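You operate a simulated robot arm through the tools that you are given. There is no shell and no other tool. Be economical: measure what you need, move in short steps, check, and stop when the job is done.

You are at the controls of a simulated two-armed robot. One attempt, no reset.

Task
Fetch the yellow spirit level and set it on top of the white box on the top of the white table. Fetch the yellow hand pad and set it on the top of the white table. Pick up the steel roller with one hand, pass it to the other hand and put it on the mat of the vacuum bed. Put the yellow canister marked "28" from the top of the plate table on top of the black box. Put the steel bolt on the top of the plate table away on the white table behind line 3. Take the grey tray that says "27" from the top of the plate table and leave it on the top of the chute table. Fetch the tall green master and stand it on top of the taped carton. Take the cardboard box on the top of the white table and put it away on the top of the chute table. Fetch the black tray that says "59" from the top of the white table and set it on the drive end of belt 2. Put the white case that says "3" from the top of the white table on top of the brown flat carton. Take the teal canister labelled "49" from the top of the plate table and put it on top of the blue puck there. Take the tape holder and leave it on top of the brown square carton. The order is free. Set down upright: yellow spirit level, yellow canister, tall green master, white case, teal canister, tape holder.

The check looks at the end state, three seconds after you hand in, the way a careful person would. Anything else that was tipped, shoved, dropped, spilled or broken makes it a failure.

Robot
Two 6-joint arms with two-finger parallel grippers on one trunk, on a base that drives. Base frame: it is fixed to the floor where the robot stands at the start and does not move with it; the origin is under the middle of the robot, x ahead of it, y to its left, z up; the surface under the hand at the start is at about z = 0.85. Lengths are in m, angles in rad, forces in N, time in s.
The left shoulder is at the start at [0.08, 0.216, 1.596], the right one opposite. With the tool pointing down near the work surface each hand reaches from about 0.1 to 0.68 m from the robot's upright axis, wherever it stands, measured 20 degrees to its own side. Places, roughly: black box (8x9x5 cm) [0.2, -1.8, 0.8]; black tray [-2.5, -0.25, 0.75]; blue puck [0, -2.5, 0.75]; cardboard box [-2.5, -0.25, 0.75]; drive end of belt 2 (32x21 cm) [-2.22, 2.06, 1]; flat carton (34x24x11 cm) [-2.7, 0.1, 0.9]; grey tray [0.5, -2.25, 0.75]; mat of the vacuum bed (26x21 cm) [0.74, -1.88, 0.84]; square carton (20x24x15 cm) [0.8, 2.7, 1]; steel bolt (12x3x3 cm) [0.1, -2.1, 0.8]; steel roller (4x4x14 cm) [0.7, 0, 0.9]; tall green master [-2, -1.5, 1]; tape holder (8x15x10 cm) [1.5, -2.1, 0.8]; taped carton [-0.25, -1.75, 0.5]; teal canister [0.25, -2.5, 0.75]; top of the chute table [1.3, 2.1, 0.9]; top of the white table [-2.8, -0.1, 0.8]; white box (20x26x11 cm) [-3, -0.1, 0.9]; white case [-2.25, 0, 1]; white table behind line 3 [-3, 4.4, 0.8]; yellow canister [0.25, -2, 0.75]; yellow hand pad (7x10x6 cm) [0.4, -0.2, 0.9]; yellow spirit level (20x3x5 cm) [0.5, -0.1, 0.2]. Payload 3.43 kg a hand.
The tool frame of a hand sits at the grasp point between the pads (the TCP): z along the fingers, y along the line on which they close. The tips reach 0.03 m beyond it. Largest opening 0.094 m; finger width 0.028, thickness 0.01; the body of the gripper, 0.05 by 0.096 m, starts 0.055 m behind the TCP.
Orientation is that of the tool frame in the base frame, as a unit quaternion [w, x, y, z]. With the fingers straight down and closing along the base's y, the tool's x points along the base's -x, its y along +y and its z along -z.

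Tools
- The arms move only by the tool step_arm. It takes "left_motion", "right_motion" or both (then of equal length, played together; a hand with none holds still); each is a list of rows, each a list of 7 numbers: the shift along the base's x, y, z in units of 30 mm (1.0 is 30 mm), then the turn, a rotation vector about the base's x, y, z in units of 5 degrees (1.0 is 5 degrees), then the gripper command, from -1 (shut) to 1 (fully open), values between in proportion. In form: [[x, y, z, wx, wy, wz, grip], ...]. A call has 1 to 10 rows; each row shifts and turns the commanded pose from where the row before left it. A call with a number of a shift or a turn outside -1 to 1 is refused whole. A row lasts 0.2 s, in which the tool goes at most 0.05 m and 0.15 rad; a call with a longer step from one row to the next is refused whole, and so is a gripper value outside its range. Where a pose cannot be reached the arm comes as near as it can. A force on the tool above 40 N (or 10 N above the force at the start of the call, whichever is more), or a blocked arm, ends the call early, and 0.2 s more pass. Each finger travels about 0.072 m/s and halts on what it meets, pressing with about 40 N; the grip force reading is that of the motor and also rises with nothing between the fingers. The clock runs only during rows and for 0.2 s after the last one: add rows that do not move to give the fingers time. The reply holds the time, the measured pose of the TCP, the force on the tool along the base axes, the opening and the grip force, in the units named above and with some noise, with the torque about the TCP (base axes, N m) and any sound that the robot's microphone picked up, and new pictures: "views" is both (left out), scene, wrist or none (wrist: the cameras of the hands that moved).
- Cameras (640 x 400 px; columns grow to the right, rows downward): "scene" is now at [0.1005, -0.0064, 1.7429]; the picture's right is [-0.09, -1.00, 0.00], its down [-0.84, 0.08, -0.53] and it looks along [0.53, -0.05, -0.85] (base axes); focal length 264 px, centre (320, 200). "left" rides on the left gripper at [0.076, -0.014, -0.103] in its tool frame; the picture's right is [0.18, 0.98, 0.00], its down [-0.75, 0.14, -0.64] and it looks along [-0.63, 0.12, 0.77] (tool axes); focal length 243 px, centre (320, 200). "right" rides on the right gripper at [0.076, 0.014, -0.103] in its tool frame; the picture's right is [-0.18, 0.98, 0.00], its down [-0.75, -0.14, -0.64] and it looks along [-0.63, -0.12, 0.77] (tool axes); focal length 243 px, centre (320, 200). There is no depth. A picture from a camera that has moved, and an enlarged one, comes with that camera's place and axes in the base frame and with its lens.
- raise_lower(by): slides the trunk up (or, below 0, down) by that many m; the arms and the scene camera ride with it, the base frame stays. It gives what a move gives, with no picture.
- steer(legs): drives the robot by 1 to 6 legs, each [ahead, left, turn to the left] in m, m and rad, along the robot's own axes; the way and the turn of a leg run together, so that a leg with both is an arc; at most 1.5 m and 3.142 rad a leg. The arms and the cameras ride along, it lands a little off, and it stops where it bumps. It gives what a move gives, and a new picture of the scene camera.
- head_to(pan, tilt): turns the head with the scene camera to pan (to the left, within 1.501 rad either way) and tilt (down, from -0.506 to 1.204), counted from straight ahead of the robot. It gives what a move gives, and a new picture of the scene camera.
- enlarge(camera, box): a new picture of the part [left, top, right, bottom] of that camera's present view, enlarged. No time passes.
- close_job(): hands the job in; it is judged then, once.

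Work in short steps. Places have to be worked out from the pictures, the camera data and where the tool is seen: move nearer, look again, correct. Check each grasp and each placing, and mend what went wrong. You have 577 turns and 360 pictures in all, those below and enlarged ones among them. Open the grippers and draw the arms clear of the work before you hand the job in, unless the task says otherwise; then end with one line.

The tools are called after "Request:" as a command line: name --argument value ..., lists and objects as JSON in quotes. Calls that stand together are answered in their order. step_arm: Moves the arms, as the interface text tells. Its arguments: {"type":"object","properties":{"left_motion":{"type":"array","items":{"type":"array","items":{"type":"number"}}},"right_motion":{"type":"array","items":{"type":"array","items":{"type":"number"}}},"views":{"type":"string","enum":["both","scene","wrist","none"]}},"required":[]} The other tools are called the same way: raise_lower (by) slides the trunk up or down; steer (legs) drives the base; head_to (pan, tilt) turns the head that bears the scene camera; enlarge (camera, box) takes an enlarged picture of a part of a camera's view; close_job () hands the job in.

At the start:

```text
t: 0.0
left_position: [0.6314, 0.1378, 1.1105]
left_orientation: [0.0, 0.0, 1.0, 0.001]
left_ft_force: [-0.1, -0.7, 0.1]
left_moment: [-0.01, -0.05, -0.02]
left_grip_width: 0.0938
left_grasp_force: 0.1
right_position: [0.5198, -0.3721, 1.0607]
right_orientation: [0.0, 0.0, 1.0, -0.001]
right_ft_force: [-0.4, -0.7, 0.2]
right_moment: [-0.02, 0.02, 0.0]
right_grip_width: 0.0942
right_grasp_force: 0.0
trunk travel left (down, up): [-0.826, 0.014]
robot x, y, heading: [-0.0003, -0.0012, 0.0]
head pan, tilt: [-0.091, 1.007]
```

scene: 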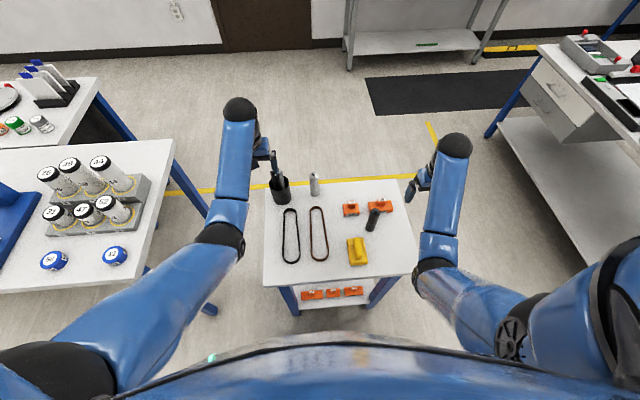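
right: 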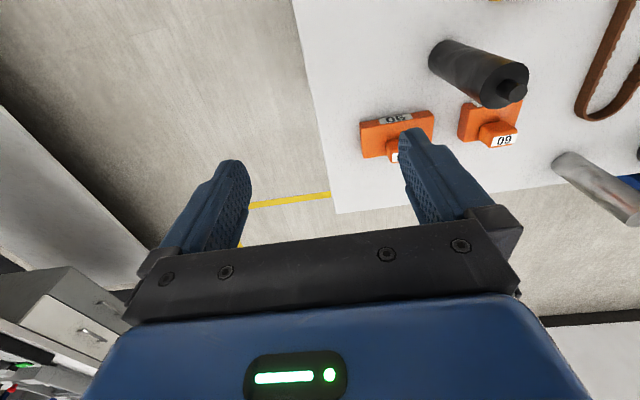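
left: 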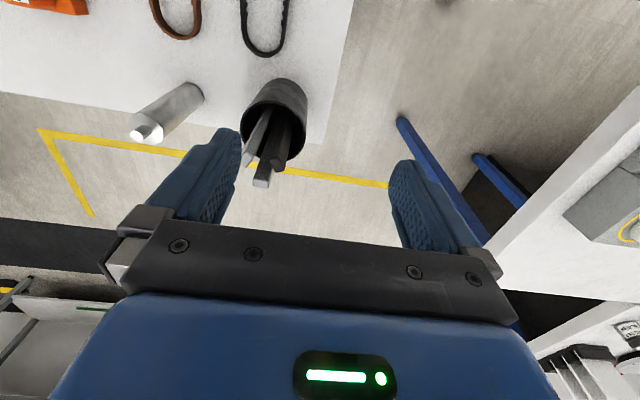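

I'll survey first: the roller appears to stand at about (0.68,-0.04) and the hand pad at about (0.43,-0.17). I'll look around with the head.

Request:
head_to --pan -1.3 --tilt 0.5

Request:
head_to --pan 0.0 --tilt 0.3

Request:
head_to --pan 1.4 --tilt 0.5

Request:
head_to --pan 0.0 --tilt 1.2

```text
t: 1.4
left_position: [0.6316, 0.1381, 1.1102]
left_orientation: [0.0, 0.0, 1.0, 0.001]
left_ft_force: [0.0, -0.6, 0.7]
left_moment: [-0.01, 0.01, -0.02]
left_grip_width: 0.094
left_grasp_force: 0.1
right_position: [0.5193, -0.3731, 1.0605]
right_orientation: [0.001, 0.0, 1.0, 0.0]
right_ft_force: [-0.2, -0.8, 0.6]
right_moment: [0.0, 0.0, 0.02]
right_grip_width: 0.094
right_grasp_force: 0.2
trunk travel left (down, up): [-0.826, 0.014]
robot x, y, heading: [0.0019, -0.0002, 0.002]
head pan, tilt: [-1.3, 0.499]
camera scene: at [0.056, -0.0879, 1.7845], right [-0.96, -0.27, 0.0], down [-0.13, 0.46, -0.88], along [0.23, -0.85, -0.48], focal length 264 px, centre (320, 200)
```

scene: 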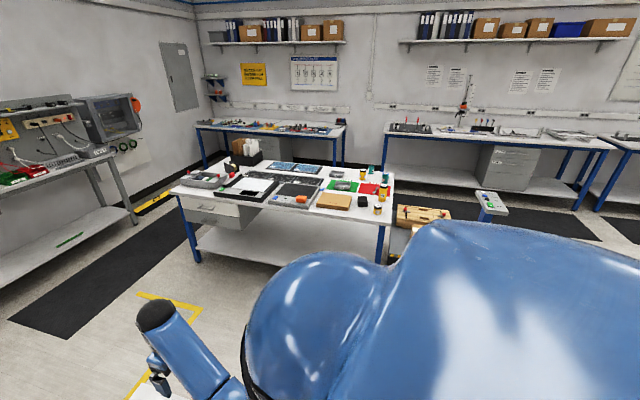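

```text
t: 2.9
left_position: [0.6319, 0.1379, 1.1095]
left_orientation: [0.0, 0.0, 1.0, 0.0]
left_ft_force: [-0.5, 0.4, 0.8]
left_moment: [0.03, 0.01, -0.04]
left_grip_width: 0.0941
left_grasp_force: 0.1
right_position: [0.5192, -0.3725, 1.0603]
right_orientation: [-0.001, 0.0, 1.0, 0.0]
right_ft_force: [0.0, 0.2, 0.7]
right_moment: [0.0, -0.03, 0.0]
right_grip_width: 0.0944
right_grasp_force: 0.0
trunk travel left (down, up): [-0.826, 0.014]
robot x, y, heading: [0.0047, -0.0032, 0.003]
head pan, tilt: [0.0, 0.3]
camera scene: at [0.1251, -0.0002, 1.8029], right [0.0, -1.0, 0.0], down [-0.3, 0.0, -0.96], along [0.96, 0.0, -0.3], focal length 264 px, centre (320, 200)
```

scene: 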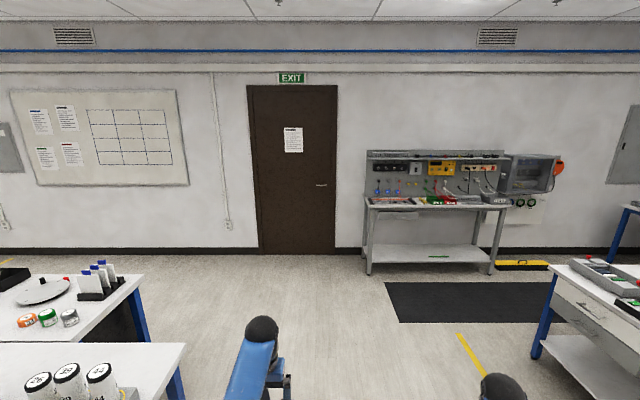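

```text
t: 4.4
left_position: [0.6321, 0.1388, 1.1104]
left_orientation: [0.0, 0.0, 1.0, 0.001]
left_ft_force: [1.1, -0.6, -0.1]
left_moment: [-0.01, 0.0, -0.03]
left_grip_width: 0.0939
left_grasp_force: 0.1
right_position: [0.519, -0.3735, 1.0612]
right_orientation: [0.0, 0.0, 1.0, 0.0]
right_ft_force: [0.3, 0.8, -0.2]
right_moment: [0.03, 0.05, -0.01]
right_grip_width: 0.0937
right_grasp_force: 0.0
trunk travel left (down, up): [-0.826, 0.014]
robot x, y, heading: [0.0029, -0.0023, 0.0]
head pan, tilt: [1.4, 0.499]
camera scene: at [0.0472, 0.0894, 1.7845], right [0.99, -0.17, 0.0], down [-0.08, -0.47, -0.88], along [0.15, 0.87, -0.48], focal length 264 px, centre (320, 200)
```

scene: 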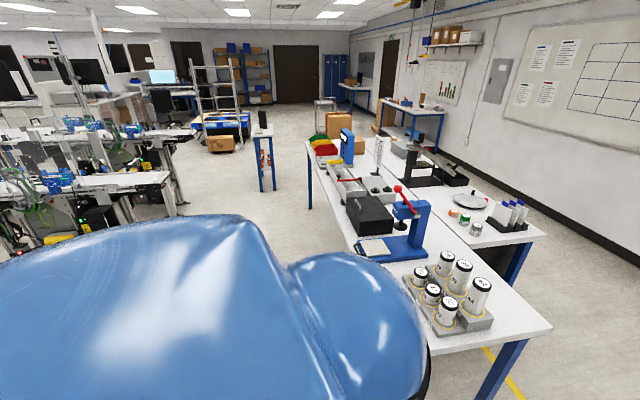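

```text
t: 5.9
left_position: [0.6327, 0.1381, 1.11]
left_orientation: [0.0, 0.001, 1.0, 0.001]
left_ft_force: [0.2, -0.5, 0.3]
left_moment: [-0.01, 0.01, 0.02]
left_grip_width: 0.0939
left_grasp_force: 0.2
right_position: [0.5192, -0.3723, 1.0607]
right_orientation: [0.001, -0.001, 1.0, 0.0]
right_ft_force: [0.5, -0.2, 0.1]
right_moment: [0.0, 0.01, 0.01]
right_grip_width: 0.0939
right_grasp_force: 0.1
trunk travel left (down, up): [-0.826, 0.014]
robot x, y, heading: [-0.0037, 0.0004, 0.004]
head pan, tilt: [0.0, 1.201]
camera scene: at [0.0876, -0.0002, 1.7308], right [0.0, -1.0, 0.0], down [-0.93, 0.0, -0.36], along [0.36, 0.0, -0.93], focal length 264 px, centre (320, 200)
```

scene: 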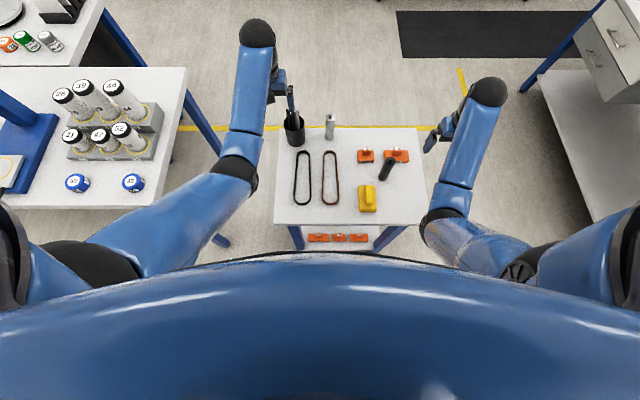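

The plate table is on the right and the chute table on the left. I'll take a closer look at the cart items.

Request:
enlarge --camera "scene" --box '[240, 70, 460, 260]'

Request:
enlarge --camera "left" --box '[60, 0, 380, 200]'

```text
2.11 times, centred on (350, 165) of scene
camera zoom: at [0.0876, -0.0002, 1.7308], right [0.0, -1.0, 0.0], down [-0.93, 0.0, -0.36], along [0.36, 0.0, -0.93], focal length 556 px, centre (257, 274)
```

zoom: 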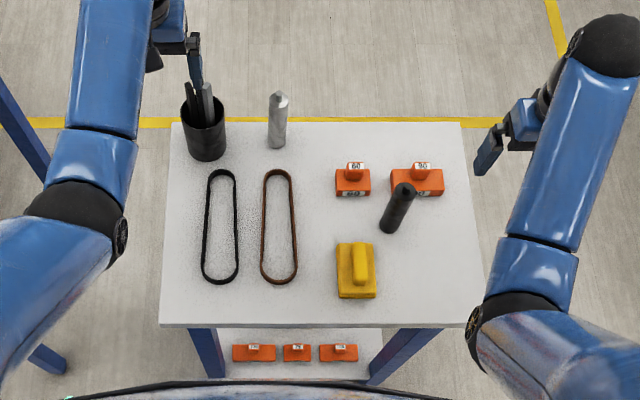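

```text
2.00 times, centred on (220, 100) of left
camera zoom: at [0.5556, 0.1244, 1.2125], right [-0.18, 0.98, 0.0], down [0.75, 0.14, 0.64], along [0.63, 0.12, -0.77], focal length 485 px, centre (520, 400)
```

zoom: 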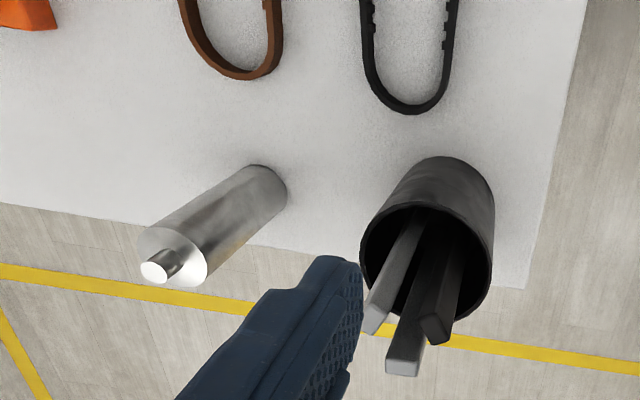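

The roller is a cylinder with a short stub on top. I'll move the left hand away and bring the right hand over the roller, well above it.

Request:
step_arm --right_motion '[[0.5, 0.95, 0.15, 0, 0, 0, 0.7], [0.5, 0.95, 0.15, 0, 0, 0, 0.7], [0.5, 0.95, 0.15, 0, 0, 0, 0.7], [0.5, 0.95, 0.15, 0, 0, 0, 0.7], [0.5, 0.95, 0.15, 0, 0, 0, 0.7], [0.5, 0.95, 0.15, 0, 0, 0, 0.7], [0.5, 0.95, 0.15, 0, 0, 0, 0.7], [0.5, 0.95, 0.15, 0, 0, 0, 0.7], [0.5, 0.95, 0.15, 0, 0, 0, 0.7], [0.5, 0.95, 0.15, 0, 0, 0, 0.7]]' --left_motion '[[-0.6, 0.6, 0.5, 0, 0, 0, 1], [-0.6, 0.6, 0.5, 0, 0, 0, 1], [-0.6, 0.6, 0.5, 0, 0, 0, 1], [-0.6, 0.6, 0.5, 0, 0, 0, 1], [-0.6, 0.6, 0.5, 0, 0, 0, 1], [-0.6, 0.6, 0.5, 0, 0, 0, 1], [-0.6, 0.6, 0.5, 0, 0, 0, 1], [-0.6, 0.6, 0.5, 0, 0, 0, 1], [-0.6, 0.6, 0.5, 0, 0, 0, 1], [-0.6, 0.6, 0.5, 0, 0, 0, 1]]' --views "both"

```text
t: 8.1
left_position: [0.5769, 0.3259, 1.0887]
left_orientation: [0.001, 0.001, 1.0, 0.0]
left_ft_force: [0.0, 0.0, -0.4]
left_moment: [0.02, 0.01, -0.05]
left_grip_width: 0.094
left_grasp_force: 0.1
left hand out of reach, approached as far as the arm can: row 1, 2, 3, 4, 5, 6, 7, 8, 9, 10
right_position: [0.6697, -0.086, 1.1048]
right_orientation: [-0.001, -0.001, 1.0, 0.0]
right_ft_force: [0.1, -0.5, 0.8]
right_moment: [-0.04, 0.06, 0.01]
right_grip_width: 0.08
right_grasp_force: 0.1
trunk travel left (down, up): [-0.826, 0.014]
robot x, y, heading: [-0.0007, 0.0015, 0.001]
head pan, tilt: [0.0, 1.201]
camera scene: at [0.0881, 0.0024, 1.7308], right [0.0, -1.0, 0.0], down [-0.93, 0.0, -0.36], along [0.36, 0.0, -0.93], focal length 264 px, centre (320, 200)
camera right: at [0.5929, -0.0725, 1.2088], right [0.18, 0.98, 0.0], down [0.75, -0.14, 0.64], along [0.63, -0.12, -0.77], focal length 243 px, centre (320, 200)
camera left: at [0.5, 0.3121, 1.1916], right [-0.18, 0.98, 0.0], down [0.75, 0.14, 0.64], along [0.63, 0.12, -0.77], focal length 243 px, centre (320, 200)
```

scene: 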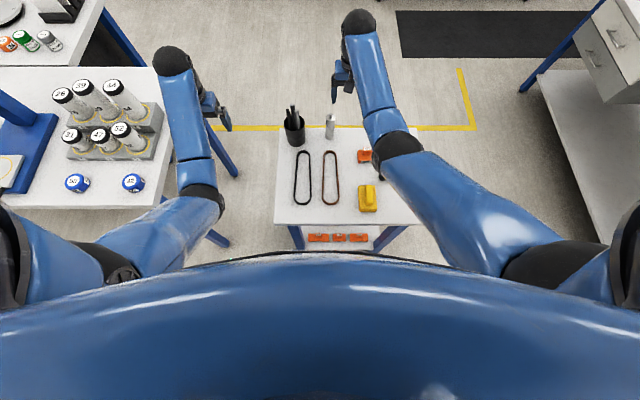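
right: 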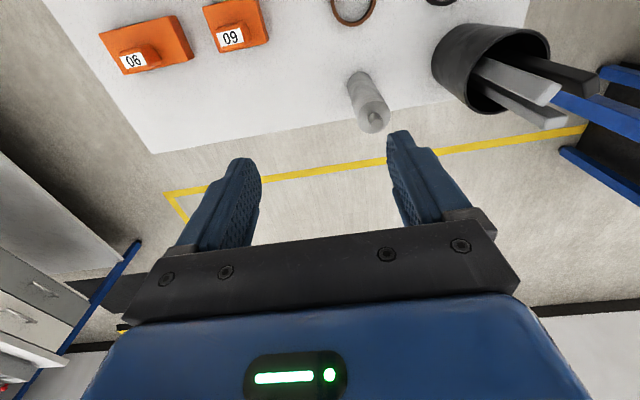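
left: 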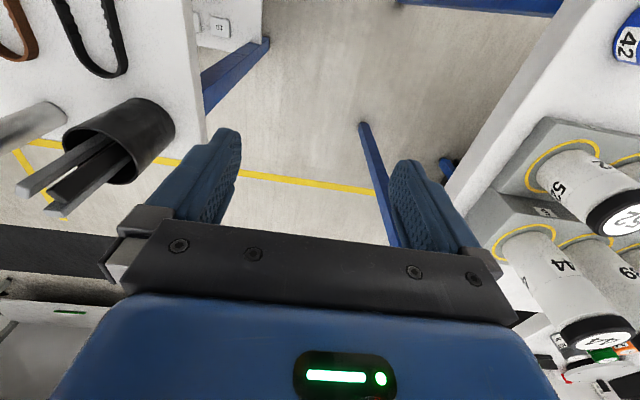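

The roller axis works out at about (0.688, -0.040), top at 0.99. I'll align the right hand over it and descend part way.

Request:
step_arm --right_motion '[[0.3, 0.75, 0, 0, 0, 0, 0.7], [0.3, 0.75, 0, 0, 0, 0, 0.7], [0, 0, -0.8, 0, 0, 0, 0.7], [0, 0, -0.8, 0, 0, 0, 0.7], [0, 0, 0, 0, 0, 0, 0.7]]' --views "wrist"

```text
t: 9.3
left_position: [0.5755, 0.3241, 1.0894]
left_orientation: [0.001, 0.0, 1.0, 0.0]
left_ft_force: [0.6, -0.2, 1.0]
left_moment: [-0.03, 0.03, 0.02]
left_grip_width: 0.0939
left_grasp_force: 0.1
right_position: [0.6873, -0.0432, 1.0577]
right_orientation: [0.0, -0.001, 1.0, 0.0]
right_ft_force: [0.2, 0.1, -1.0]
right_moment: [-0.01, -0.01, 0.0]
right_grip_width: 0.08
right_grasp_force: 0.1
trunk travel left (down, up): [-0.826, 0.014]
robot x, y, heading: [0.0022, -0.0016, -0.004]
head pan, tilt: [0.0, 1.201]
camera right: at [0.6114, -0.0288, 1.1607], right [0.18, 0.98, 0.0], down [0.75, -0.14, 0.64], along [0.63, -0.12, -0.77], focal length 243 px, centre (320, 200)
```

right: 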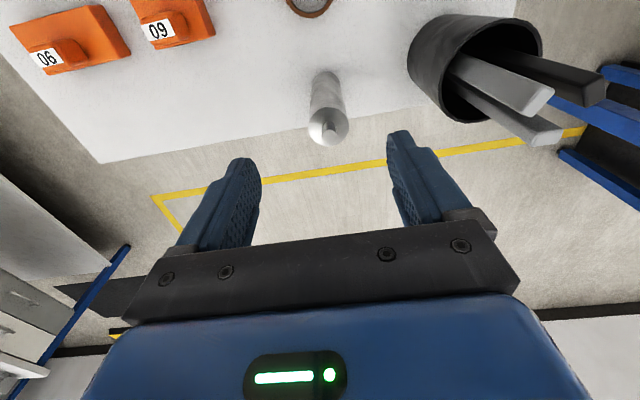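

Alignment is good (roller at about (0.685,-0.038)). I'll descend to z≈0.948 and close.

Request:
step_arm --right_motion '[[0, 0.15, -0.73, 0, 0, 0, 0.7], [0, 0, -0.73, 0, 0, 0, 0.7], [0, 0, -0.73, 0, 0, 0, 0.7], [0, 0, -0.73, 0, 0, 0, 0.7], [0, 0, -0.73, 0, 0, 0, 0.7], [0, 0, 0, 0, 0, 0, 0.2], [0, 0, 0, 0, 0, 0, -0.5], [0, 0, 0, 0, 0, 0, -0.9], [0, 0, 0, 0, 0, 0, -0.9]]' --views "wrist"

```text
t: 11.3
left_position: [0.5765, 0.3246, 1.0905]
left_orientation: [0.002, 0.0, 1.0, 0.0]
left_ft_force: [0.4, -0.3, 0.4]
left_moment: [0.03, 0.02, 0.0]
left_grip_width: 0.094
left_grasp_force: 0.0
right_position: [0.6552, -0.0471, 0.9642]
right_orientation: [0.0, 0.0, 1.0, 0.0]
right_ft_force: [-0.4, 0.4, 0.1]
right_moment: [0.0, 0.04, -0.03]
right_grip_width: 0.0048
right_grasp_force: 0.0
right hand out of reach, approached as far as the arm can: row 2, 3, 4, 5
trunk travel left (down, up): [-0.826, 0.014]
robot x, y, heading: [-0.0022, -0.0033, 0.001]
head pan, tilt: [0.0, 1.201]
camera right: at [0.5785, -0.0331, 1.0674], right [0.18, 0.98, 0.0], down [0.75, -0.14, 0.64], along [0.63, -0.12, -0.77], focal length 243 px, centre (320, 200)
```

right: 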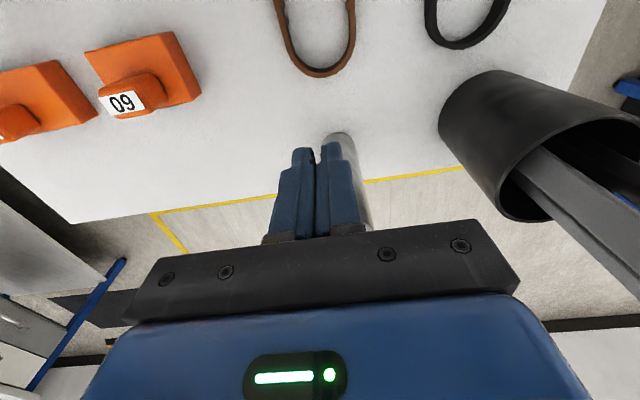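

It was out of reach and stopped short without touching the roller. I'll lift straight up and back, then lower the trunk for more reach.

Request:
step_arm --right_motion '[[-0.3, -0.1, 0.9, 0, 0, 0, -0.9], [0, -0.2, 0.9, 0, 0, 0, -0.9], [0, -0.2, 0.9, 0, 0, 0, -0.9], [-0.5, -0.2, 0.9, 0, 0, 0, 0], [-0.5, -0.2, 0.9, 0, 0, 0, 0.7], [-0.5, -0.2, 0, 0, 0, 0, 0.7], [-0.5, -0.2, 0, 0, 0, 0, 0.7]]' --left_motion '[[-0.7, 0.3, 0, 0, 0, 0, 1], [-0.7, 0.3, 0, 0, 0, 0, 1], [-0.7, 0, 0.3, 0, 0, 0, 1], [-0.7, 0, 0.3, 0, 0, 0, 1], [-0.7, 0, 0.3, 0, 0, 0, 1], [-0.7, 0, 0.3, 0, 0, 0, 1], [-0.7, 0, 0.3, 0, 0, 0, 1]]' --views "none"

Request:
raise_lower --by -0.1

```text
t: 12.9
left_position: [0.4668, 0.3529, 1.0438]
left_orientation: [0.002, 0.0, 1.0, 0.001]
left_ft_force: [-0.4, 0.3, 0.1]
left_moment: [0.03, -0.01, -0.03]
left_grip_width: 0.0939
left_grasp_force: 0.1
left hand out of reach, approached as far as the arm can: row 1, 2, 3, 4, 5, 6, 7
right_position: [0.5854, -0.0877, 1.1015]
right_orientation: [0.0, -0.001, 1.0, 0.0]
right_ft_force: [-1.0, -1.2, -0.5]
right_moment: [0.02, 0.0, -0.01]
right_grip_width: 0.0795
right_grasp_force: 0.1
trunk travel left (down, up): [-0.826, 0.014]
robot x, y, heading: [-0.0, 0.0009, 0.001]
head pan, tilt: [0.0, 1.201]
```

```text
t: 14.3
left_position: [0.4657, 0.3541, 0.944]
left_orientation: [0.0, 0.0, 1.0, -0.001]
left_ft_force: [-0.7, -0.5, -0.3]
left_moment: [0.02, 0.0, -0.05]
left_grip_width: 0.0939
left_grasp_force: 0.0
right_position: [0.5861, -0.0868, 0.9996]
right_orientation: [0.0, -0.001, 1.0, 0.0]
right_ft_force: [0.3, -0.2, 1.0]
right_moment: [0.01, 0.01, 0.02]
right_grip_width: 0.0799
right_grasp_force: 0.0
trunk travel left (down, up): [-0.726, 0.114]
robot x, y, heading: [0.0006, 0.0016, 0.002]
head pan, tilt: [0.0, 1.201]
```

Now I'll approach the roller again with the lower shoulder: up and over first.

Request:
step_arm --right_motion '[[0, 0, 0.8, 0, 0, 0, 0.7], [0, 0, 0.8, 0, 0, 0, 0.7], [0.67, 0.3, 0.2, 0, 0, 0, 0.7], [0.67, 0.3, 0, 0, 0, 0, 0.7], [0.67, 0.3, 0, 0, 0, 0, 0.7], [0.67, 0.3, 0, 0, 0, 0, 0.7], [0.67, 0.4, 0, 0, 0, 0, 0.7], [0, 0, 0, 0, 0, 0, 0.7]]' --views "wrist"

```text
t: 16.1
left_position: [0.4668, 0.3535, 0.944]
left_orientation: [0.001, 0.0, 1.0, 0.001]
left_ft_force: [0.3, 0.1, -0.5]
left_moment: [0.01, -0.01, 0.0]
left_grip_width: 0.0938
left_grasp_force: 0.2
right_position: [0.7099, -0.0316, 1.0244]
right_orientation: [0.0, 0.0, 1.0, -0.001]
right_ft_force: [0.6, -0.5, 1.0]
right_moment: [0.01, 0.04, -0.01]
right_grip_width: 0.08
right_grasp_force: 0.1
right hand out of reach, approached as far as the arm can: row 1, 2
trunk travel left (down, up): [-0.726, 0.114]
robot x, y, heading: [-0.0048, -0.0001, -0.001]
head pan, tilt: [0.0, 1.201]
camera right: at [0.6329, -0.0188, 1.1277], right [0.18, 0.98, 0.0], down [0.75, -0.14, 0.64], along [0.63, -0.12, -0.77], focal length 243 px, centre (320, 200)
```

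right: 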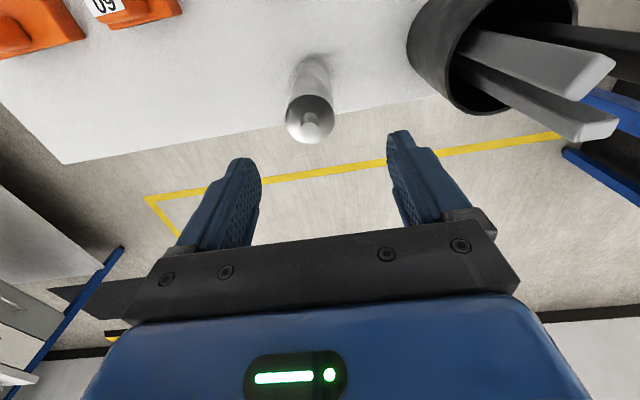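

Roller at (0.688,-0.036). I'll correct x/y, descend and close.

Request:
step_arm --right_motion '[[-0.72, -0.14, 0, 0, 0, 0, 0.7], [0, 0, -0.64, 0, 0, 0, 0.7], [0, 0, -0.64, 0, 0, 0, 0.7], [0, 0, -0.64, 0, 0, 0, 0.7], [0, 0, -0.64, 0, 0, 0, 0.7], [0, 0, 0, 0, 0, 0, 0.7], [0, 0, 0, 0, 0, 0, 0.2], [0, 0, 0, 0, 0, 0, -0.4], [0, 0, 0, 0, 0, 0, -0.6], [0, 0, 0, 0, 0, 0, -0.6]]' --views "wrist"

```text
t: 18.3
left_position: [0.4675, 0.354, 0.9438]
left_orientation: [0.0, 0.0, 1.0, 0.001]
left_ft_force: [0.4, -0.1, 0.2]
left_moment: [0.01, 0.01, 0.0]
left_grip_width: 0.0941
left_grasp_force: 0.0
right_position: [0.6878, -0.0368, 0.9483]
right_orientation: [0.0, 0.001, 1.0, 0.0]
right_ft_force: [-0.4, -0.4, 0.3]
right_moment: [0.04, -0.03, 0.04]
right_grip_width: 0.0358
right_grasp_force: 40.1
trunk travel left (down, up): [-0.726, 0.114]
robot x, y, heading: [-0.0034, 0.0016, 0.0]
head pan, tilt: [0.0, 1.201]
camera right: at [0.6111, -0.0232, 1.0513], right [0.18, 0.98, 0.0], down [0.75, -0.14, 0.64], along [0.63, -0.12, -0.77], focal length 243 px, centre (320, 200)
```

right: 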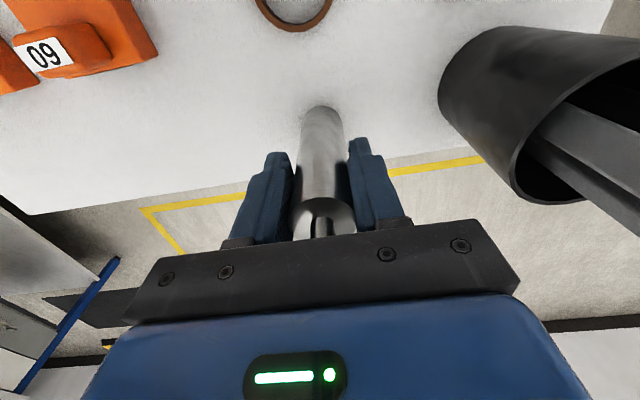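

The grip is firm (36 mm). I'll lift and draw back, then raise the trunk.

Request:
step_arm --right_motion '[[0, 0, 0.7, 0, 0, 0, -0.6], [0, 0, 0.7, 0, 0, 0, -0.6], [0, 0, 0.7, 0, 0, 0, -0.6], [-0.2, 0, 0.6, 0, 0, 0, -0.6], [-0.9, -0.2, 0, 0, 0, 0, -0.6], [-0.9, -0.2, 0, 0, 0, 0, -0.6], [-0.9, -0.2, -0.2, 0, 0, 0, -0.6], [-0.9, -0.2, -0.2, 0, 0, 0, -0.6]]' --views "none"

Request:
raise_lower --by 0.1

```text
t: 20.1
left_position: [0.4672, 0.3539, 0.9429]
left_orientation: [0.002, 0.0, 1.0, 0.001]
left_ft_force: [-0.2, -0.6, -0.9]
left_moment: [0.02, 0.03, -0.02]
left_grip_width: 0.094
left_grasp_force: 0.1
right_position: [0.5834, -0.0592, 1.0038]
right_orientation: [0.001, 0.0, 1.0, 0.0]
right_ft_force: [0.9, -0.5, -2.0]
right_moment: [-0.02, 0.03, 0.03]
right_grip_width: 0.0359
right_grasp_force: 39.9
right hand out of reach, approached as far as the arm can: row 7, 8
trunk travel left (down, up): [-0.726, 0.114]
robot x, y, heading: [0.0037, -0.0043, 0.002]
head pan, tilt: [0.0, 1.201]
```

```text
t: 21.4
left_position: [0.4664, 0.355, 1.0419]
left_orientation: [0.001, 0.0, 1.0, 0.0]
left_ft_force: [-0.2, -0.4, -0.6]
left_moment: [0.0, 0.01, 0.04]
left_grip_width: 0.0938
left_grasp_force: 0.0
right_position: [0.585, -0.0585, 1.1034]
right_orientation: [0.0, 0.0, 1.0, 0.0]
right_ft_force: [-0.4, 0.4, -2.3]
right_moment: [0.0, 0.0, 0.02]
right_grip_width: 0.0357
right_grasp_force: 39.6
trunk travel left (down, up): [-0.826, 0.014]
robot x, y, heading: [-0.0018, 0.0012, -0.004]
head pan, tilt: [0.0, 1.201]
```

Now I turn the left hand 90° about z so it closes along x.

Request:
step_arm --left_motion '[[0.3, 0, 0, 0, 0, 1, 1], [0.3, 0, 0, 0, 0, 1, 1], [0.3, 0, 0, 0, 0, 1, 1], [0.3, 0, 0, 0, 0, 1, 1], [0.3, 0, 0, 0, 0, 1, 1], [0, 0, 0, 0, 0, 1, 1], [0, 0, 0, 0, 0, 1, 1], [0, 0, 0, 0, 0, 1, 1], [0, 0, 0, 0, 0, 1, 1], [0, 0, 0, 0, 0, 1, 1]]' --views "none"

Request:
step_arm --left_motion '[[0, 0, 0, 0, 0, 1, 1], [0, 0, 0, 0, 0, 1, 1], [0, 0, 0, 0, 0, 1, 1], [0, 0, 0, 0, 0, 1, 1], [0, 0, 0, 0, 0, 1, 1], [0, 0, 0, 0, 0, 1, 1], [0, 0, 0, 0, 0, 1, 1], [0, 0, 0, 0, 0, 1, 1], [0, 0, 0, -0.5, 0, 0, 1], [0, 0, 0, -0.5, 0, 0, 1]]' --views "none"

```text
t: 23.6
left_position: [0.5114, 0.3542, 1.0432]
left_orientation: [0.0, -0.424, 0.906, 0.003]
left_ft_force: [-0.8, 0.3, 0.7]
left_moment: [0.0, -0.01, 0.02]
left_grip_width: 0.094
left_grasp_force: 0.1
right_position: [0.5836, -0.0583, 1.1041]
right_orientation: [0.001, 0.0, 1.0, 0.0]
right_ft_force: [0.2, -0.5, -1.0]
right_moment: [-0.01, -0.01, 0.01]
right_grip_width: 0.0356
right_grasp_force: 40.5
trunk travel left (down, up): [-0.826, 0.014]
robot x, y, heading: [-0.0021, -0.0019, 0.001]
head pan, tilt: [0.0, 1.201]
```

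```text
t: 25.8
left_position: [0.5117, 0.3537, 1.0429]
left_orientation: [-0.031, -0.706, 0.707, -0.029]
left_ft_force: [-0.4, 0.0, -0.4]
left_moment: [0.0, -0.01, 0.02]
left_grip_width: 0.0941
left_grasp_force: 0.0
right_position: [0.5856, -0.0588, 1.1045]
right_orientation: [0.0, -0.001, 1.0, 0.0]
right_ft_force: [0.3, -0.3, -2.3]
right_moment: [-0.01, -0.01, -0.03]
right_grip_width: 0.0355
right_grasp_force: 39.9
trunk travel left (down, up): [-0.826, 0.014]
robot x, y, heading: [0.0005, 0.0017, -0.004]
head pan, tilt: [0.0, 1.201]
```

Next I tilt the left hand to point toward the right and about 30° down.

Request:
step_arm --left_motion '[[0, 0, 0, -1, 0, 0, 1], [0, 0, 0, -1, 0, 0, 1], [0, 0, 0, -1, 0, 0, 1], [0, 0, 0, -1, 0, 0, 1], [0, 0, 0, -1, 0, 0, 1], [0, 0, 0, -1, 0, 0, 1], [0, 0, 0, -1, 0, 0, 1], [0, 0, 0, -1, 0, 0, 1], [0, 0, 0, -1, 0, 0, 1], [0, 0, 0, -1, 0, 0, 1]]' --views "both"

```text
t: 28.0
left_position: [0.5213, 0.3525, 1.0287]
left_orientation: [0.326, 0.628, -0.626, 0.327]
left_ft_force: [0.0, 0.5, 0.5]
left_moment: [-0.02, 0.01, 0.07]
left_grip_width: 0.0942
left_grasp_force: 0.0
left hand out of reach, approached as far as the arm can: row 3, 4, 6, 8
right_position: [0.5838, -0.0581, 1.1035]
right_orientation: [0.001, 0.0, 1.0, 0.0]
right_ft_force: [0.6, 0.7, -1.4]
right_moment: [0.02, 0.03, 0.02]
right_grip_width: 0.0352
right_grasp_force: 40.4
trunk travel left (down, up): [-0.826, 0.014]
robot x, y, heading: [0.0035, -0.0, -0.002]
head pan, tilt: [0.0, 1.201]
camera scene: at [0.0882, 0.0005, 1.7308], right [0.0, -1.0, 0.0], down [-0.93, 0.0, -0.36], along [0.36, 0.0, -0.93], focal length 264 px, centre (320, 200)
camera left: at [0.5357, 0.3943, 1.1501], right [-0.98, -0.11, 0.15], down [-0.14, 0.96, -0.25], along [-0.12, -0.27, -0.96], focal length 243 px, centre (320, 200)
```

scene: 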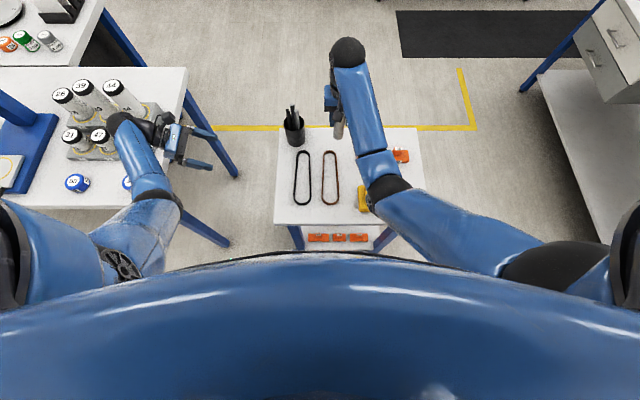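
left: 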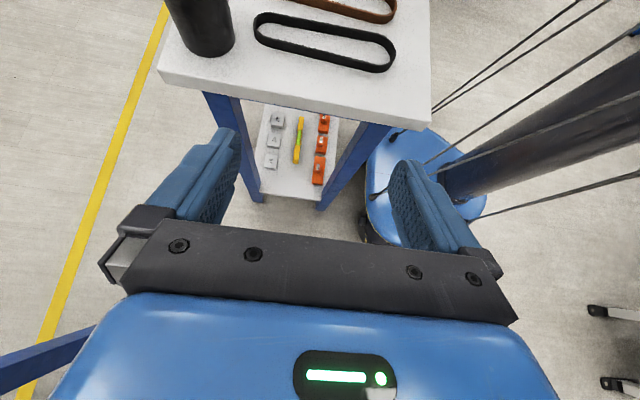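

The view also shows the spirit level on the lower shelf at about (0.54,-0.13). I'll move the left hand toward the roller to approach it.

Request:
step_arm --left_motion '[[0.3, -0.6, 0.1, -1, 0, 0, 1], [0.3, -0.8, 0.1, 0, 0, 0, 1], [0.3, -0.9, 0.1, 0, 0, 0, 1], [0.3, -0.9, 0.1, 0, 0, 0, 1], [0.3, -0.9, 0.1, 0, 0, 0, 1], [0.3, -0.9, 0, 0, 0, 0, 1], [0.3, -0.9, 0, 0, 0, 0, 1], [0, -0.9, 0, 0, 0, 0, 1]]' --views "both"

```text
t: 29.8
left_position: [0.5844, 0.1481, 1.0452]
left_orientation: [-0.353, -0.612, 0.614, -0.352]
left_ft_force: [-0.6, -0.2, 0.7]
left_moment: [-0.03, 0.01, 0.01]
left_grip_width: 0.0941
left_grasp_force: 0.1
right_position: [0.5843, -0.0594, 1.1036]
right_orientation: [0.0, 0.001, 1.0, 0.001]
right_ft_force: [0.0, -0.5, -2.6]
right_moment: [-0.01, 0.04, 0.0]
right_grip_width: 0.0351
right_grasp_force: 39.8
trunk travel left (down, up): [-0.826, 0.014]
robot x, y, heading: [-0.0019, -0.0044, 0.001]
head pan, tilt: [0.0, 1.201]
camera scene: at [0.0879, -0.0011, 1.7308], right [0.0, -1.0, 0.0], down [-0.93, 0.0, -0.36], along [0.36, 0.0, -0.93], focal length 264 px, centre (320, 200)
camera left: at [0.5979, 0.1986, 1.1633], right [-0.98, -0.09, 0.16], down [-0.14, 0.93, -0.33], along [-0.12, -0.35, -0.93], focal length 243 px, centre (320, 200)
```

scene: 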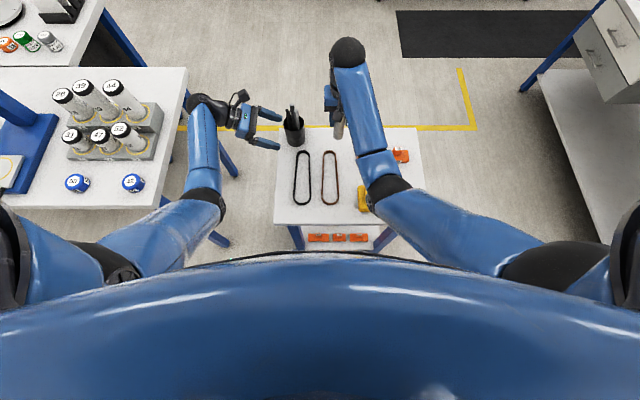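
left: 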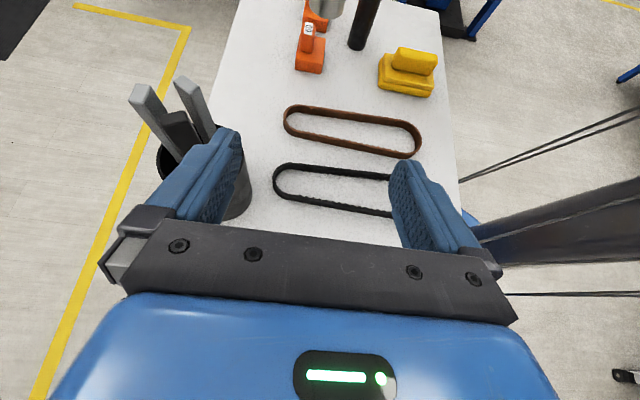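

I'll narrow the fingers somewhat and close in on the roller, stopping short to look.

Request:
step_arm --left_motion '[[0, -0.9, 0, 0, 0, 0, 0.5], [0, -0.9, 0, 0, 0, 0, 0.5], [0, -0.9, 0, 0, 0, 0, 0.5], [0, -0.9, 0, 0, 0, 0, 0.5], [0, 0, 0, 0, 0, 0, 0.5]]' --views "wrist"

Request:
enlarge --camera "scene" --box '[220, 30, 420, 155]'

```text
t: 31.0
left_position: [0.5838, 0.0422, 1.0461]
left_orientation: [0.353, 0.613, -0.612, 0.353]
left_ft_force: [0.2, -0.2, -0.3]
left_moment: [-0.01, 0.01, -0.03]
left_grip_width: 0.0705
left_grasp_force: 0.1
right_position: [0.5842, -0.0596, 1.1035]
right_orientation: [-0.001, 0.001, 1.0, 0.0]
right_ft_force: [-0.6, -0.3, -1.8]
right_moment: [-0.02, 0.02, -0.01]
right_grip_width: 0.0354
right_grasp_force: 39.9
trunk travel left (down, up): [-0.826, 0.014]
robot x, y, heading: [0.0024, -0.0021, 0.001]
head pan, tilt: [0.0, 1.201]
camera left: at [0.5982, 0.0921, 1.163], right [-0.98, -0.09, 0.16], down [-0.14, 0.93, -0.33], along [-0.12, -0.35, -0.93], focal length 243 px, centre (320, 200)
```

left: 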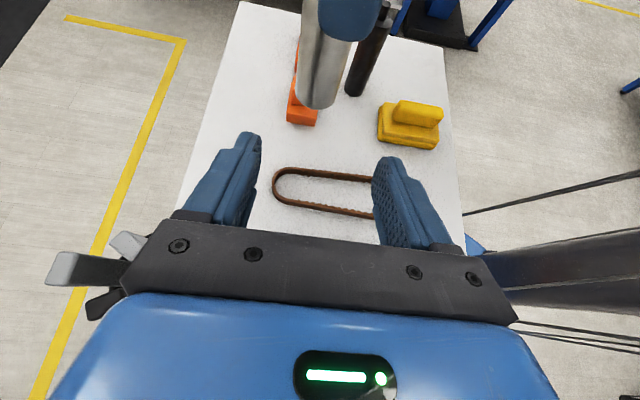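

```text
3.20 times, centred on (320, 92) of scene
camera zoom: at [0.088, -0.0002, 1.7308], right [0.0, -1.0, 0.0], down [-0.93, 0.0, -0.36], along [0.36, 0.0, -0.93], focal length 844 px, centre (320, 544)
```

zoom: 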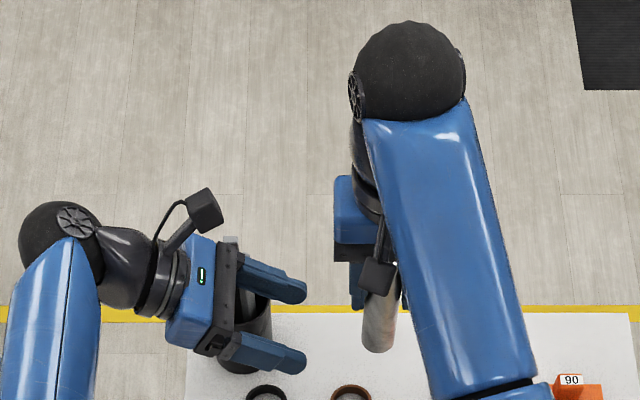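

The wrist camera is a solid block, so I'll flatten the left hand by 15° for clearance before moving in.

Request:
step_arm --left_motion '[[0, 0, 0, -1, 0, 0, 0.5], [0, 0, 0, -1, 0, 0, 0.5], [0, 0, 0, -1, 0, 0, 0.5], [0, -0.8, -0.1, 0, 0, 0, 0.5], [0, -0.8, -0.1, 0, 0, 0, 0.5], [0, 0, 0, 0, 0, 0, 0.5]]' --views "wrist"

```text
t: 32.4
left_position: [0.5842, -0.0054, 1.0383]
left_orientation: [-0.43, -0.562, 0.562, -0.429]
left_ft_force: [0.8, 0.1, 0.8]
left_moment: [-0.01, 0.02, 0.02]
left_grip_width: 0.0705
left_grasp_force: 0.0
right_position: [0.5852, -0.0571, 1.1036]
right_orientation: [-0.001, 0.0, 1.0, 0.0]
right_ft_force: [0.0, 0.0, -1.9]
right_moment: [0.02, 0.0, -0.01]
right_grip_width: 0.0352
right_grasp_force: 40.0
trunk travel left (down, up): [-0.826, 0.014]
robot x, y, heading: [0.0016, -0.0011, -0.001]
head pan, tilt: [0.0, 1.201]
camera left: at [0.5985, 0.0732, 1.1393], right [-0.98, -0.05, 0.18], down [-0.14, 0.82, -0.56], along [-0.12, -0.58, -0.81], focal length 243 px, centre (320, 200)
```

left: 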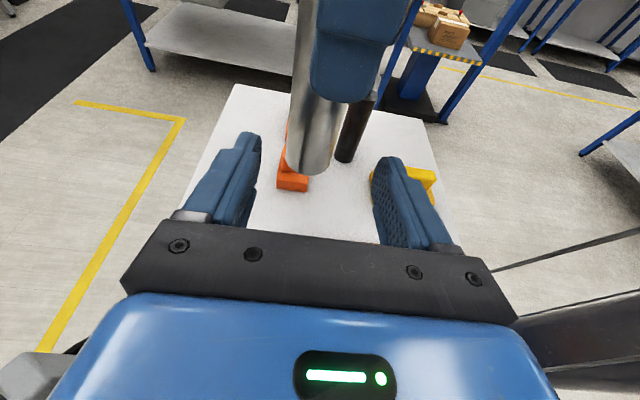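

The roller is centred between the left fingers. I'll advance 45 mm and close.

Request:
step_arm --left_motion '[[0, -0.75, 0, 0, 0, 0, 0.5], [0, -0.75, 0, 0, 0, 0, 0.5], [0, 0, 0, 0, 0, 0, 0.5], [0, 0, 0, 0, 0, 0, 0], [0, 0, 0, 0, 0, 0, -0.5], [0, 0, 0, 0, 0, 0, -0.6], [0, 0, 0, 0, 0, 0, -0.6]]' --views "wrist"

```text
t: 34.0
left_position: [0.5847, -0.0514, 1.0384]
left_orientation: [-0.43, -0.561, 0.562, -0.429]
left_ft_force: [13.9, -0.8, 0.3]
left_moment: [0.4, 0.46, 0.1]
left_grip_width: 0.0361
left_grasp_force: 40.2
right_position: [0.5836, -0.059, 1.1034]
right_orientation: [-0.001, 0.0, 1.0, 0.0]
right_ft_force: [-14.0, -0.4, 0.7]
right_moment: [-0.35, 0.41, 0.01]
right_grip_width: 0.0339
right_grasp_force: 40.1
trunk travel left (down, up): [-0.826, 0.014]
robot x, y, heading: [-0.0041, -0.0015, -0.001]
head pan, tilt: [0.0, 1.201]
camera left: at [0.5989, 0.0284, 1.14], right [-0.98, -0.05, 0.18], down [-0.14, 0.82, -0.56], along [-0.12, -0.58, -0.81], focal length 243 px, centre (320, 200)
```

left: 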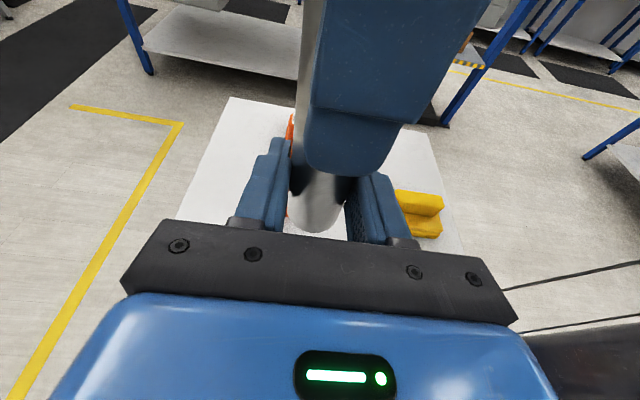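

Both hands hold it. I'll open the right slightly and raise it straight off the roller.

Request:
step_arm --right_motion '[[0, 0, 0, 0, 0, 0, 0.0], [0, 0, 0, 0, 0, 0, 0.0], [0, 0, 0.5, 0, 0, 0, 0.0], [0, 0, 0.8, 0, 0, 0, 0.0], [0.3, 0, 0.8, 0, 0, 0, 0.0], [0.3, 0, 0.8, 0, 0, 0, 0.0], [0, 0, 0, 0, 0, 0, 0.0]]' --views "wrist"

```text
t: 35.6
left_position: [0.5852, -0.0517, 1.0386]
left_orientation: [0.429, 0.562, -0.561, 0.43]
left_ft_force: [0.3, 0.3, 0.5]
left_moment: [0.01, 0.03, 0.01]
left_grip_width: 0.036
left_grasp_force: 39.2
right_position: [0.6342, -0.0481, 1.1519]
right_orientation: [0.001, 0.0, 1.0, 0.001]
right_ft_force: [0.5, -0.6, 0.0]
right_moment: [0.01, -0.01, 0.0]
right_grip_width: 0.0471
right_grasp_force: 0.0
right hand out of reach, approached as far as the arm can: row 3, 4, 5, 6
trunk travel left (down, up): [-0.826, 0.014]
robot x, y, heading: [-0.0012, 0.0031, 0.002]
head pan, tilt: [0.0, 1.201]
camera right: at [0.5581, -0.0344, 1.2565], right [0.18, 0.98, 0.0], down [0.75, -0.14, 0.64], along [0.63, -0.12, -0.77], focal length 243 px, centre (320, 200)
```

right: 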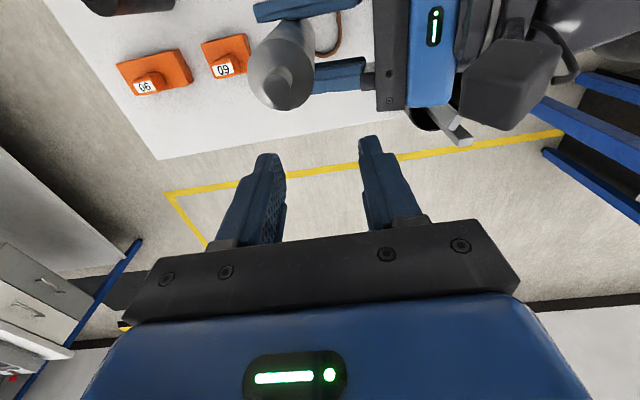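

The left hand holds the roller. I'll move both hands into a carry position away from the cart.

Request:
step_arm --right_motion '[[0, -0.9, 0, 0, 0, 0, 0.0], [0, -0.9, 0, 0, 0, 0, 0.0], [0, -0.9, 0, 0, 0, 0, 0.0], [-0.4, -0.9, -0.2, 0, 0, 0, 0.0], [-0.6, -0.9, -0.3, 0, 0, 0, 0.0], [-0.6, -0.9, -0.3, 0, 0, 0, 0.0], [-0.6, -0.9, -0.3, 0, 0, 0, 0.0], [-0.6, -0.9, -0.3, 0, 0, 0, 0.0], [-0.6, -0.6, -0.3, 0, 0, 0, 0.0], [-0.6, -0.6, -0.3, 0, 0, 0, 0.0]]' --left_motion '[[0, 0, 0.2, 0, 0, 0, -0.6], [0, 0, 0.2, 0, 0, 0, -0.6], [-0.6, 0, 0, 0, 0, 0, -0.6], [-0.7, 0.3, 0, 0, 0, 0, -0.6], [-0.7, 0.5, 0, 0, 0, 0, -0.6], [-0.7, 0.6, 0, 0, 0, 0, -0.6], [-0.7, 0.6, 0, 0, 0, 0, -0.6], [-0.7, 0.6, 0, 0, 0, 0, -0.6], [-0.3, 0.6, 0, 0, 0, 0, -0.6], [0, 0.5, 0, 0, 0, 0, -0.6]]' --views "scene"

```text
t: 37.8
left_position: [0.4522, 0.0586, 1.0522]
left_orientation: [-0.43, -0.561, 0.562, -0.43]
left_ft_force: [0.3, 0.1, -1.7]
left_moment: [0.01, 0.0, 0.01]
left_grip_width: 0.0362
left_grasp_force: 40.3
right_position: [0.5377, -0.299, 1.0649]
right_orientation: [0.002, 0.0, 1.0, 0.0]
right_ft_force: [-0.6, -0.4, 0.7]
right_moment: [0.0, -0.02, -0.01]
right_grip_width: 0.0469
right_grasp_force: 0.0
right hand out of reach, approached as far as the arm can: row 1, 2, 4, 5, 6, 7
trunk travel left (down, up): [-0.826, 0.014]
robot x, y, heading: [-0.0033, -0.0006, -0.003]
head pan, tilt: [0.0, 1.201]
camera scene: at [0.0873, -0.0002, 1.7309], right [0.0, -1.0, 0.0], down [-0.93, 0.0, -0.36], along [0.36, 0.0, -0.93], focal length 264 px, centre (320, 200)
```

scene: 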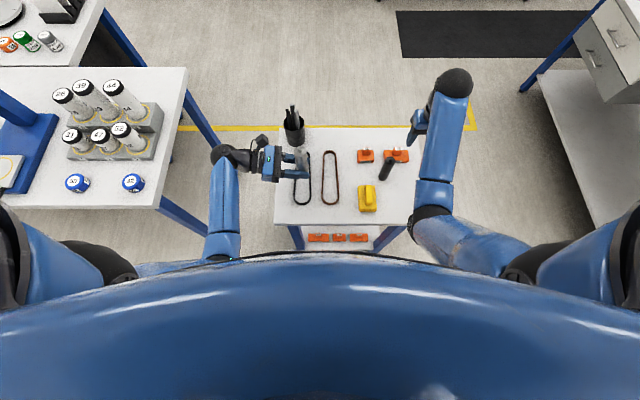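

I'll drive back, turn right, and go over to the plate table, stopping short of it.

Request:
steer --legs '[[-0.5, 0, 0], [0, 0, -1.571], [0.85, 0, 0], [0, 1.1, 0]]'

Request:
head_to --pan 0 --tilt 0.75

```text
t: 53.9
left_position: [0.6624, -1.3003, 1.0511]
left_orientation: [-0.607, -0.006, 0.794, -0.004]
left_ft_force: [0.3, 0.6, -2.3]
left_moment: [0.02, -0.04, 0.01]
left_grip_width: 0.035
left_grasp_force: 40.1
right_position: [0.3048, -1.3924, 1.0652]
right_orientation: [0.001, 0.702, 0.712, -0.001]
right_ft_force: [-0.2, 0.7, -0.3]
right_moment: [0.01, -0.03, -0.03]
right_grip_width: 0.047
right_grasp_force: 0.0
trunk travel left (down, up): [-0.826, 0.014]
robot x, y, heading: [0.5962, -0.8483, -1.559]
head pan, tilt: [0.0, 1.201]
camera scene: at [0.5986, -0.9343, 1.7308], right [-1.0, -0.01, 0.0], down [-0.01, 0.93, -0.36], along [0.01, -0.36, -0.93], focal length 264 px, centre (320, 200)
```

scene: 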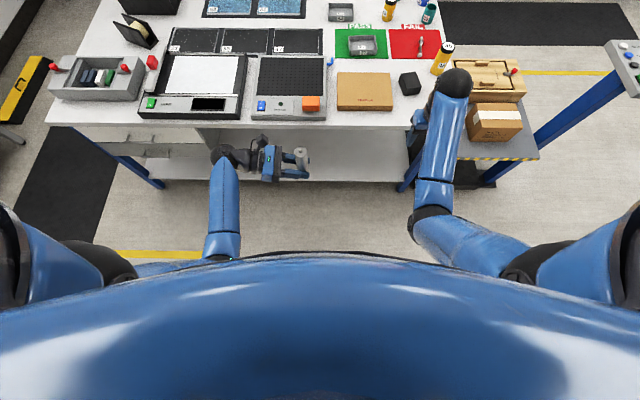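

```text
t: 54.8
left_position: [0.6638, -1.2989, 1.0507]
left_orientation: [-0.607, -0.006, 0.794, -0.004]
left_ft_force: [0.5, 0.0, -1.6]
left_moment: [0.0, -0.02, -0.01]
left_grip_width: 0.0351
left_grasp_force: 39.9
right_position: [0.3074, -1.3916, 1.0653]
right_orientation: [0.001, 0.702, 0.712, -0.001]
right_ft_force: [-0.1, 0.4, 1.0]
right_moment: [0.02, -0.03, 0.02]
right_grip_width: 0.0468
right_grasp_force: 0.1
trunk travel left (down, up): [-0.826, 0.014]
robot x, y, heading: [0.5974, -0.8493, -1.557]
head pan, tilt: [0.0, 0.75]
camera scene: at [0.601, -0.9612, 1.7625], right [-1.0, -0.01, 0.0], down [-0.01, 0.68, -0.73], along [0.01, -0.73, -0.68], focal length 264 px, centre (320, 200)
```

scene: 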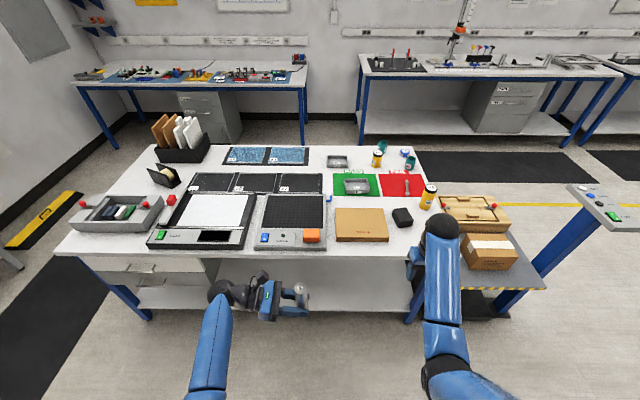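

Request:
enlarge --camera "scene" --box '[200, 130, 440, 260]'

Request:
enlarge --camera "scene" --box '[400, 150, 640, 300]'

Request:
enlarge --camera "scene" --box '[50, 110, 260, 260]'

```text
2.67 times, centred on (320, 195) of scene
camera zoom: at [0.601, -0.9612, 1.7625], right [-1.0, -0.01, 0.0], down [-0.01, 0.68, -0.73], along [0.01, -0.73, -0.68], focal length 704 px, centre (320, 213)
```

zoom: 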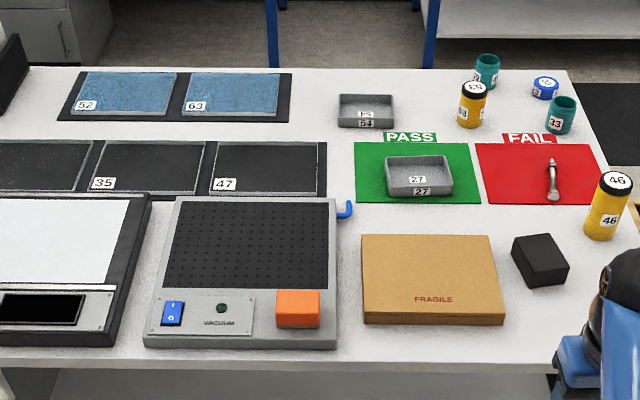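

```text
2.67 times, centred on (520, 225) of scene
camera zoom: at [0.601, -0.9612, 1.7625], right [-1.0, -0.01, 0.0], down [-0.01, 0.68, -0.73], along [0.01, -0.73, -0.68], focal length 704 px, centre (-213, 133)
```

zoom: 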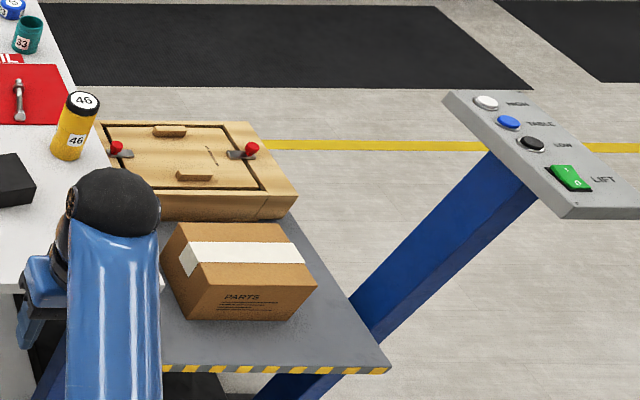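

```text
2.67 times, centred on (155, 185) of scene
camera zoom: at [0.601, -0.9612, 1.7625], right [-1.0, -0.01, 0.0], down [-0.01, 0.68, -0.73], along [0.01, -0.73, -0.68], focal length 704 px, centre (760, 240)
```

zoom: 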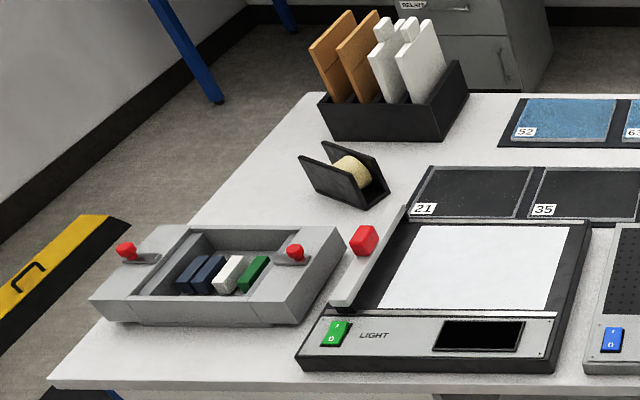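

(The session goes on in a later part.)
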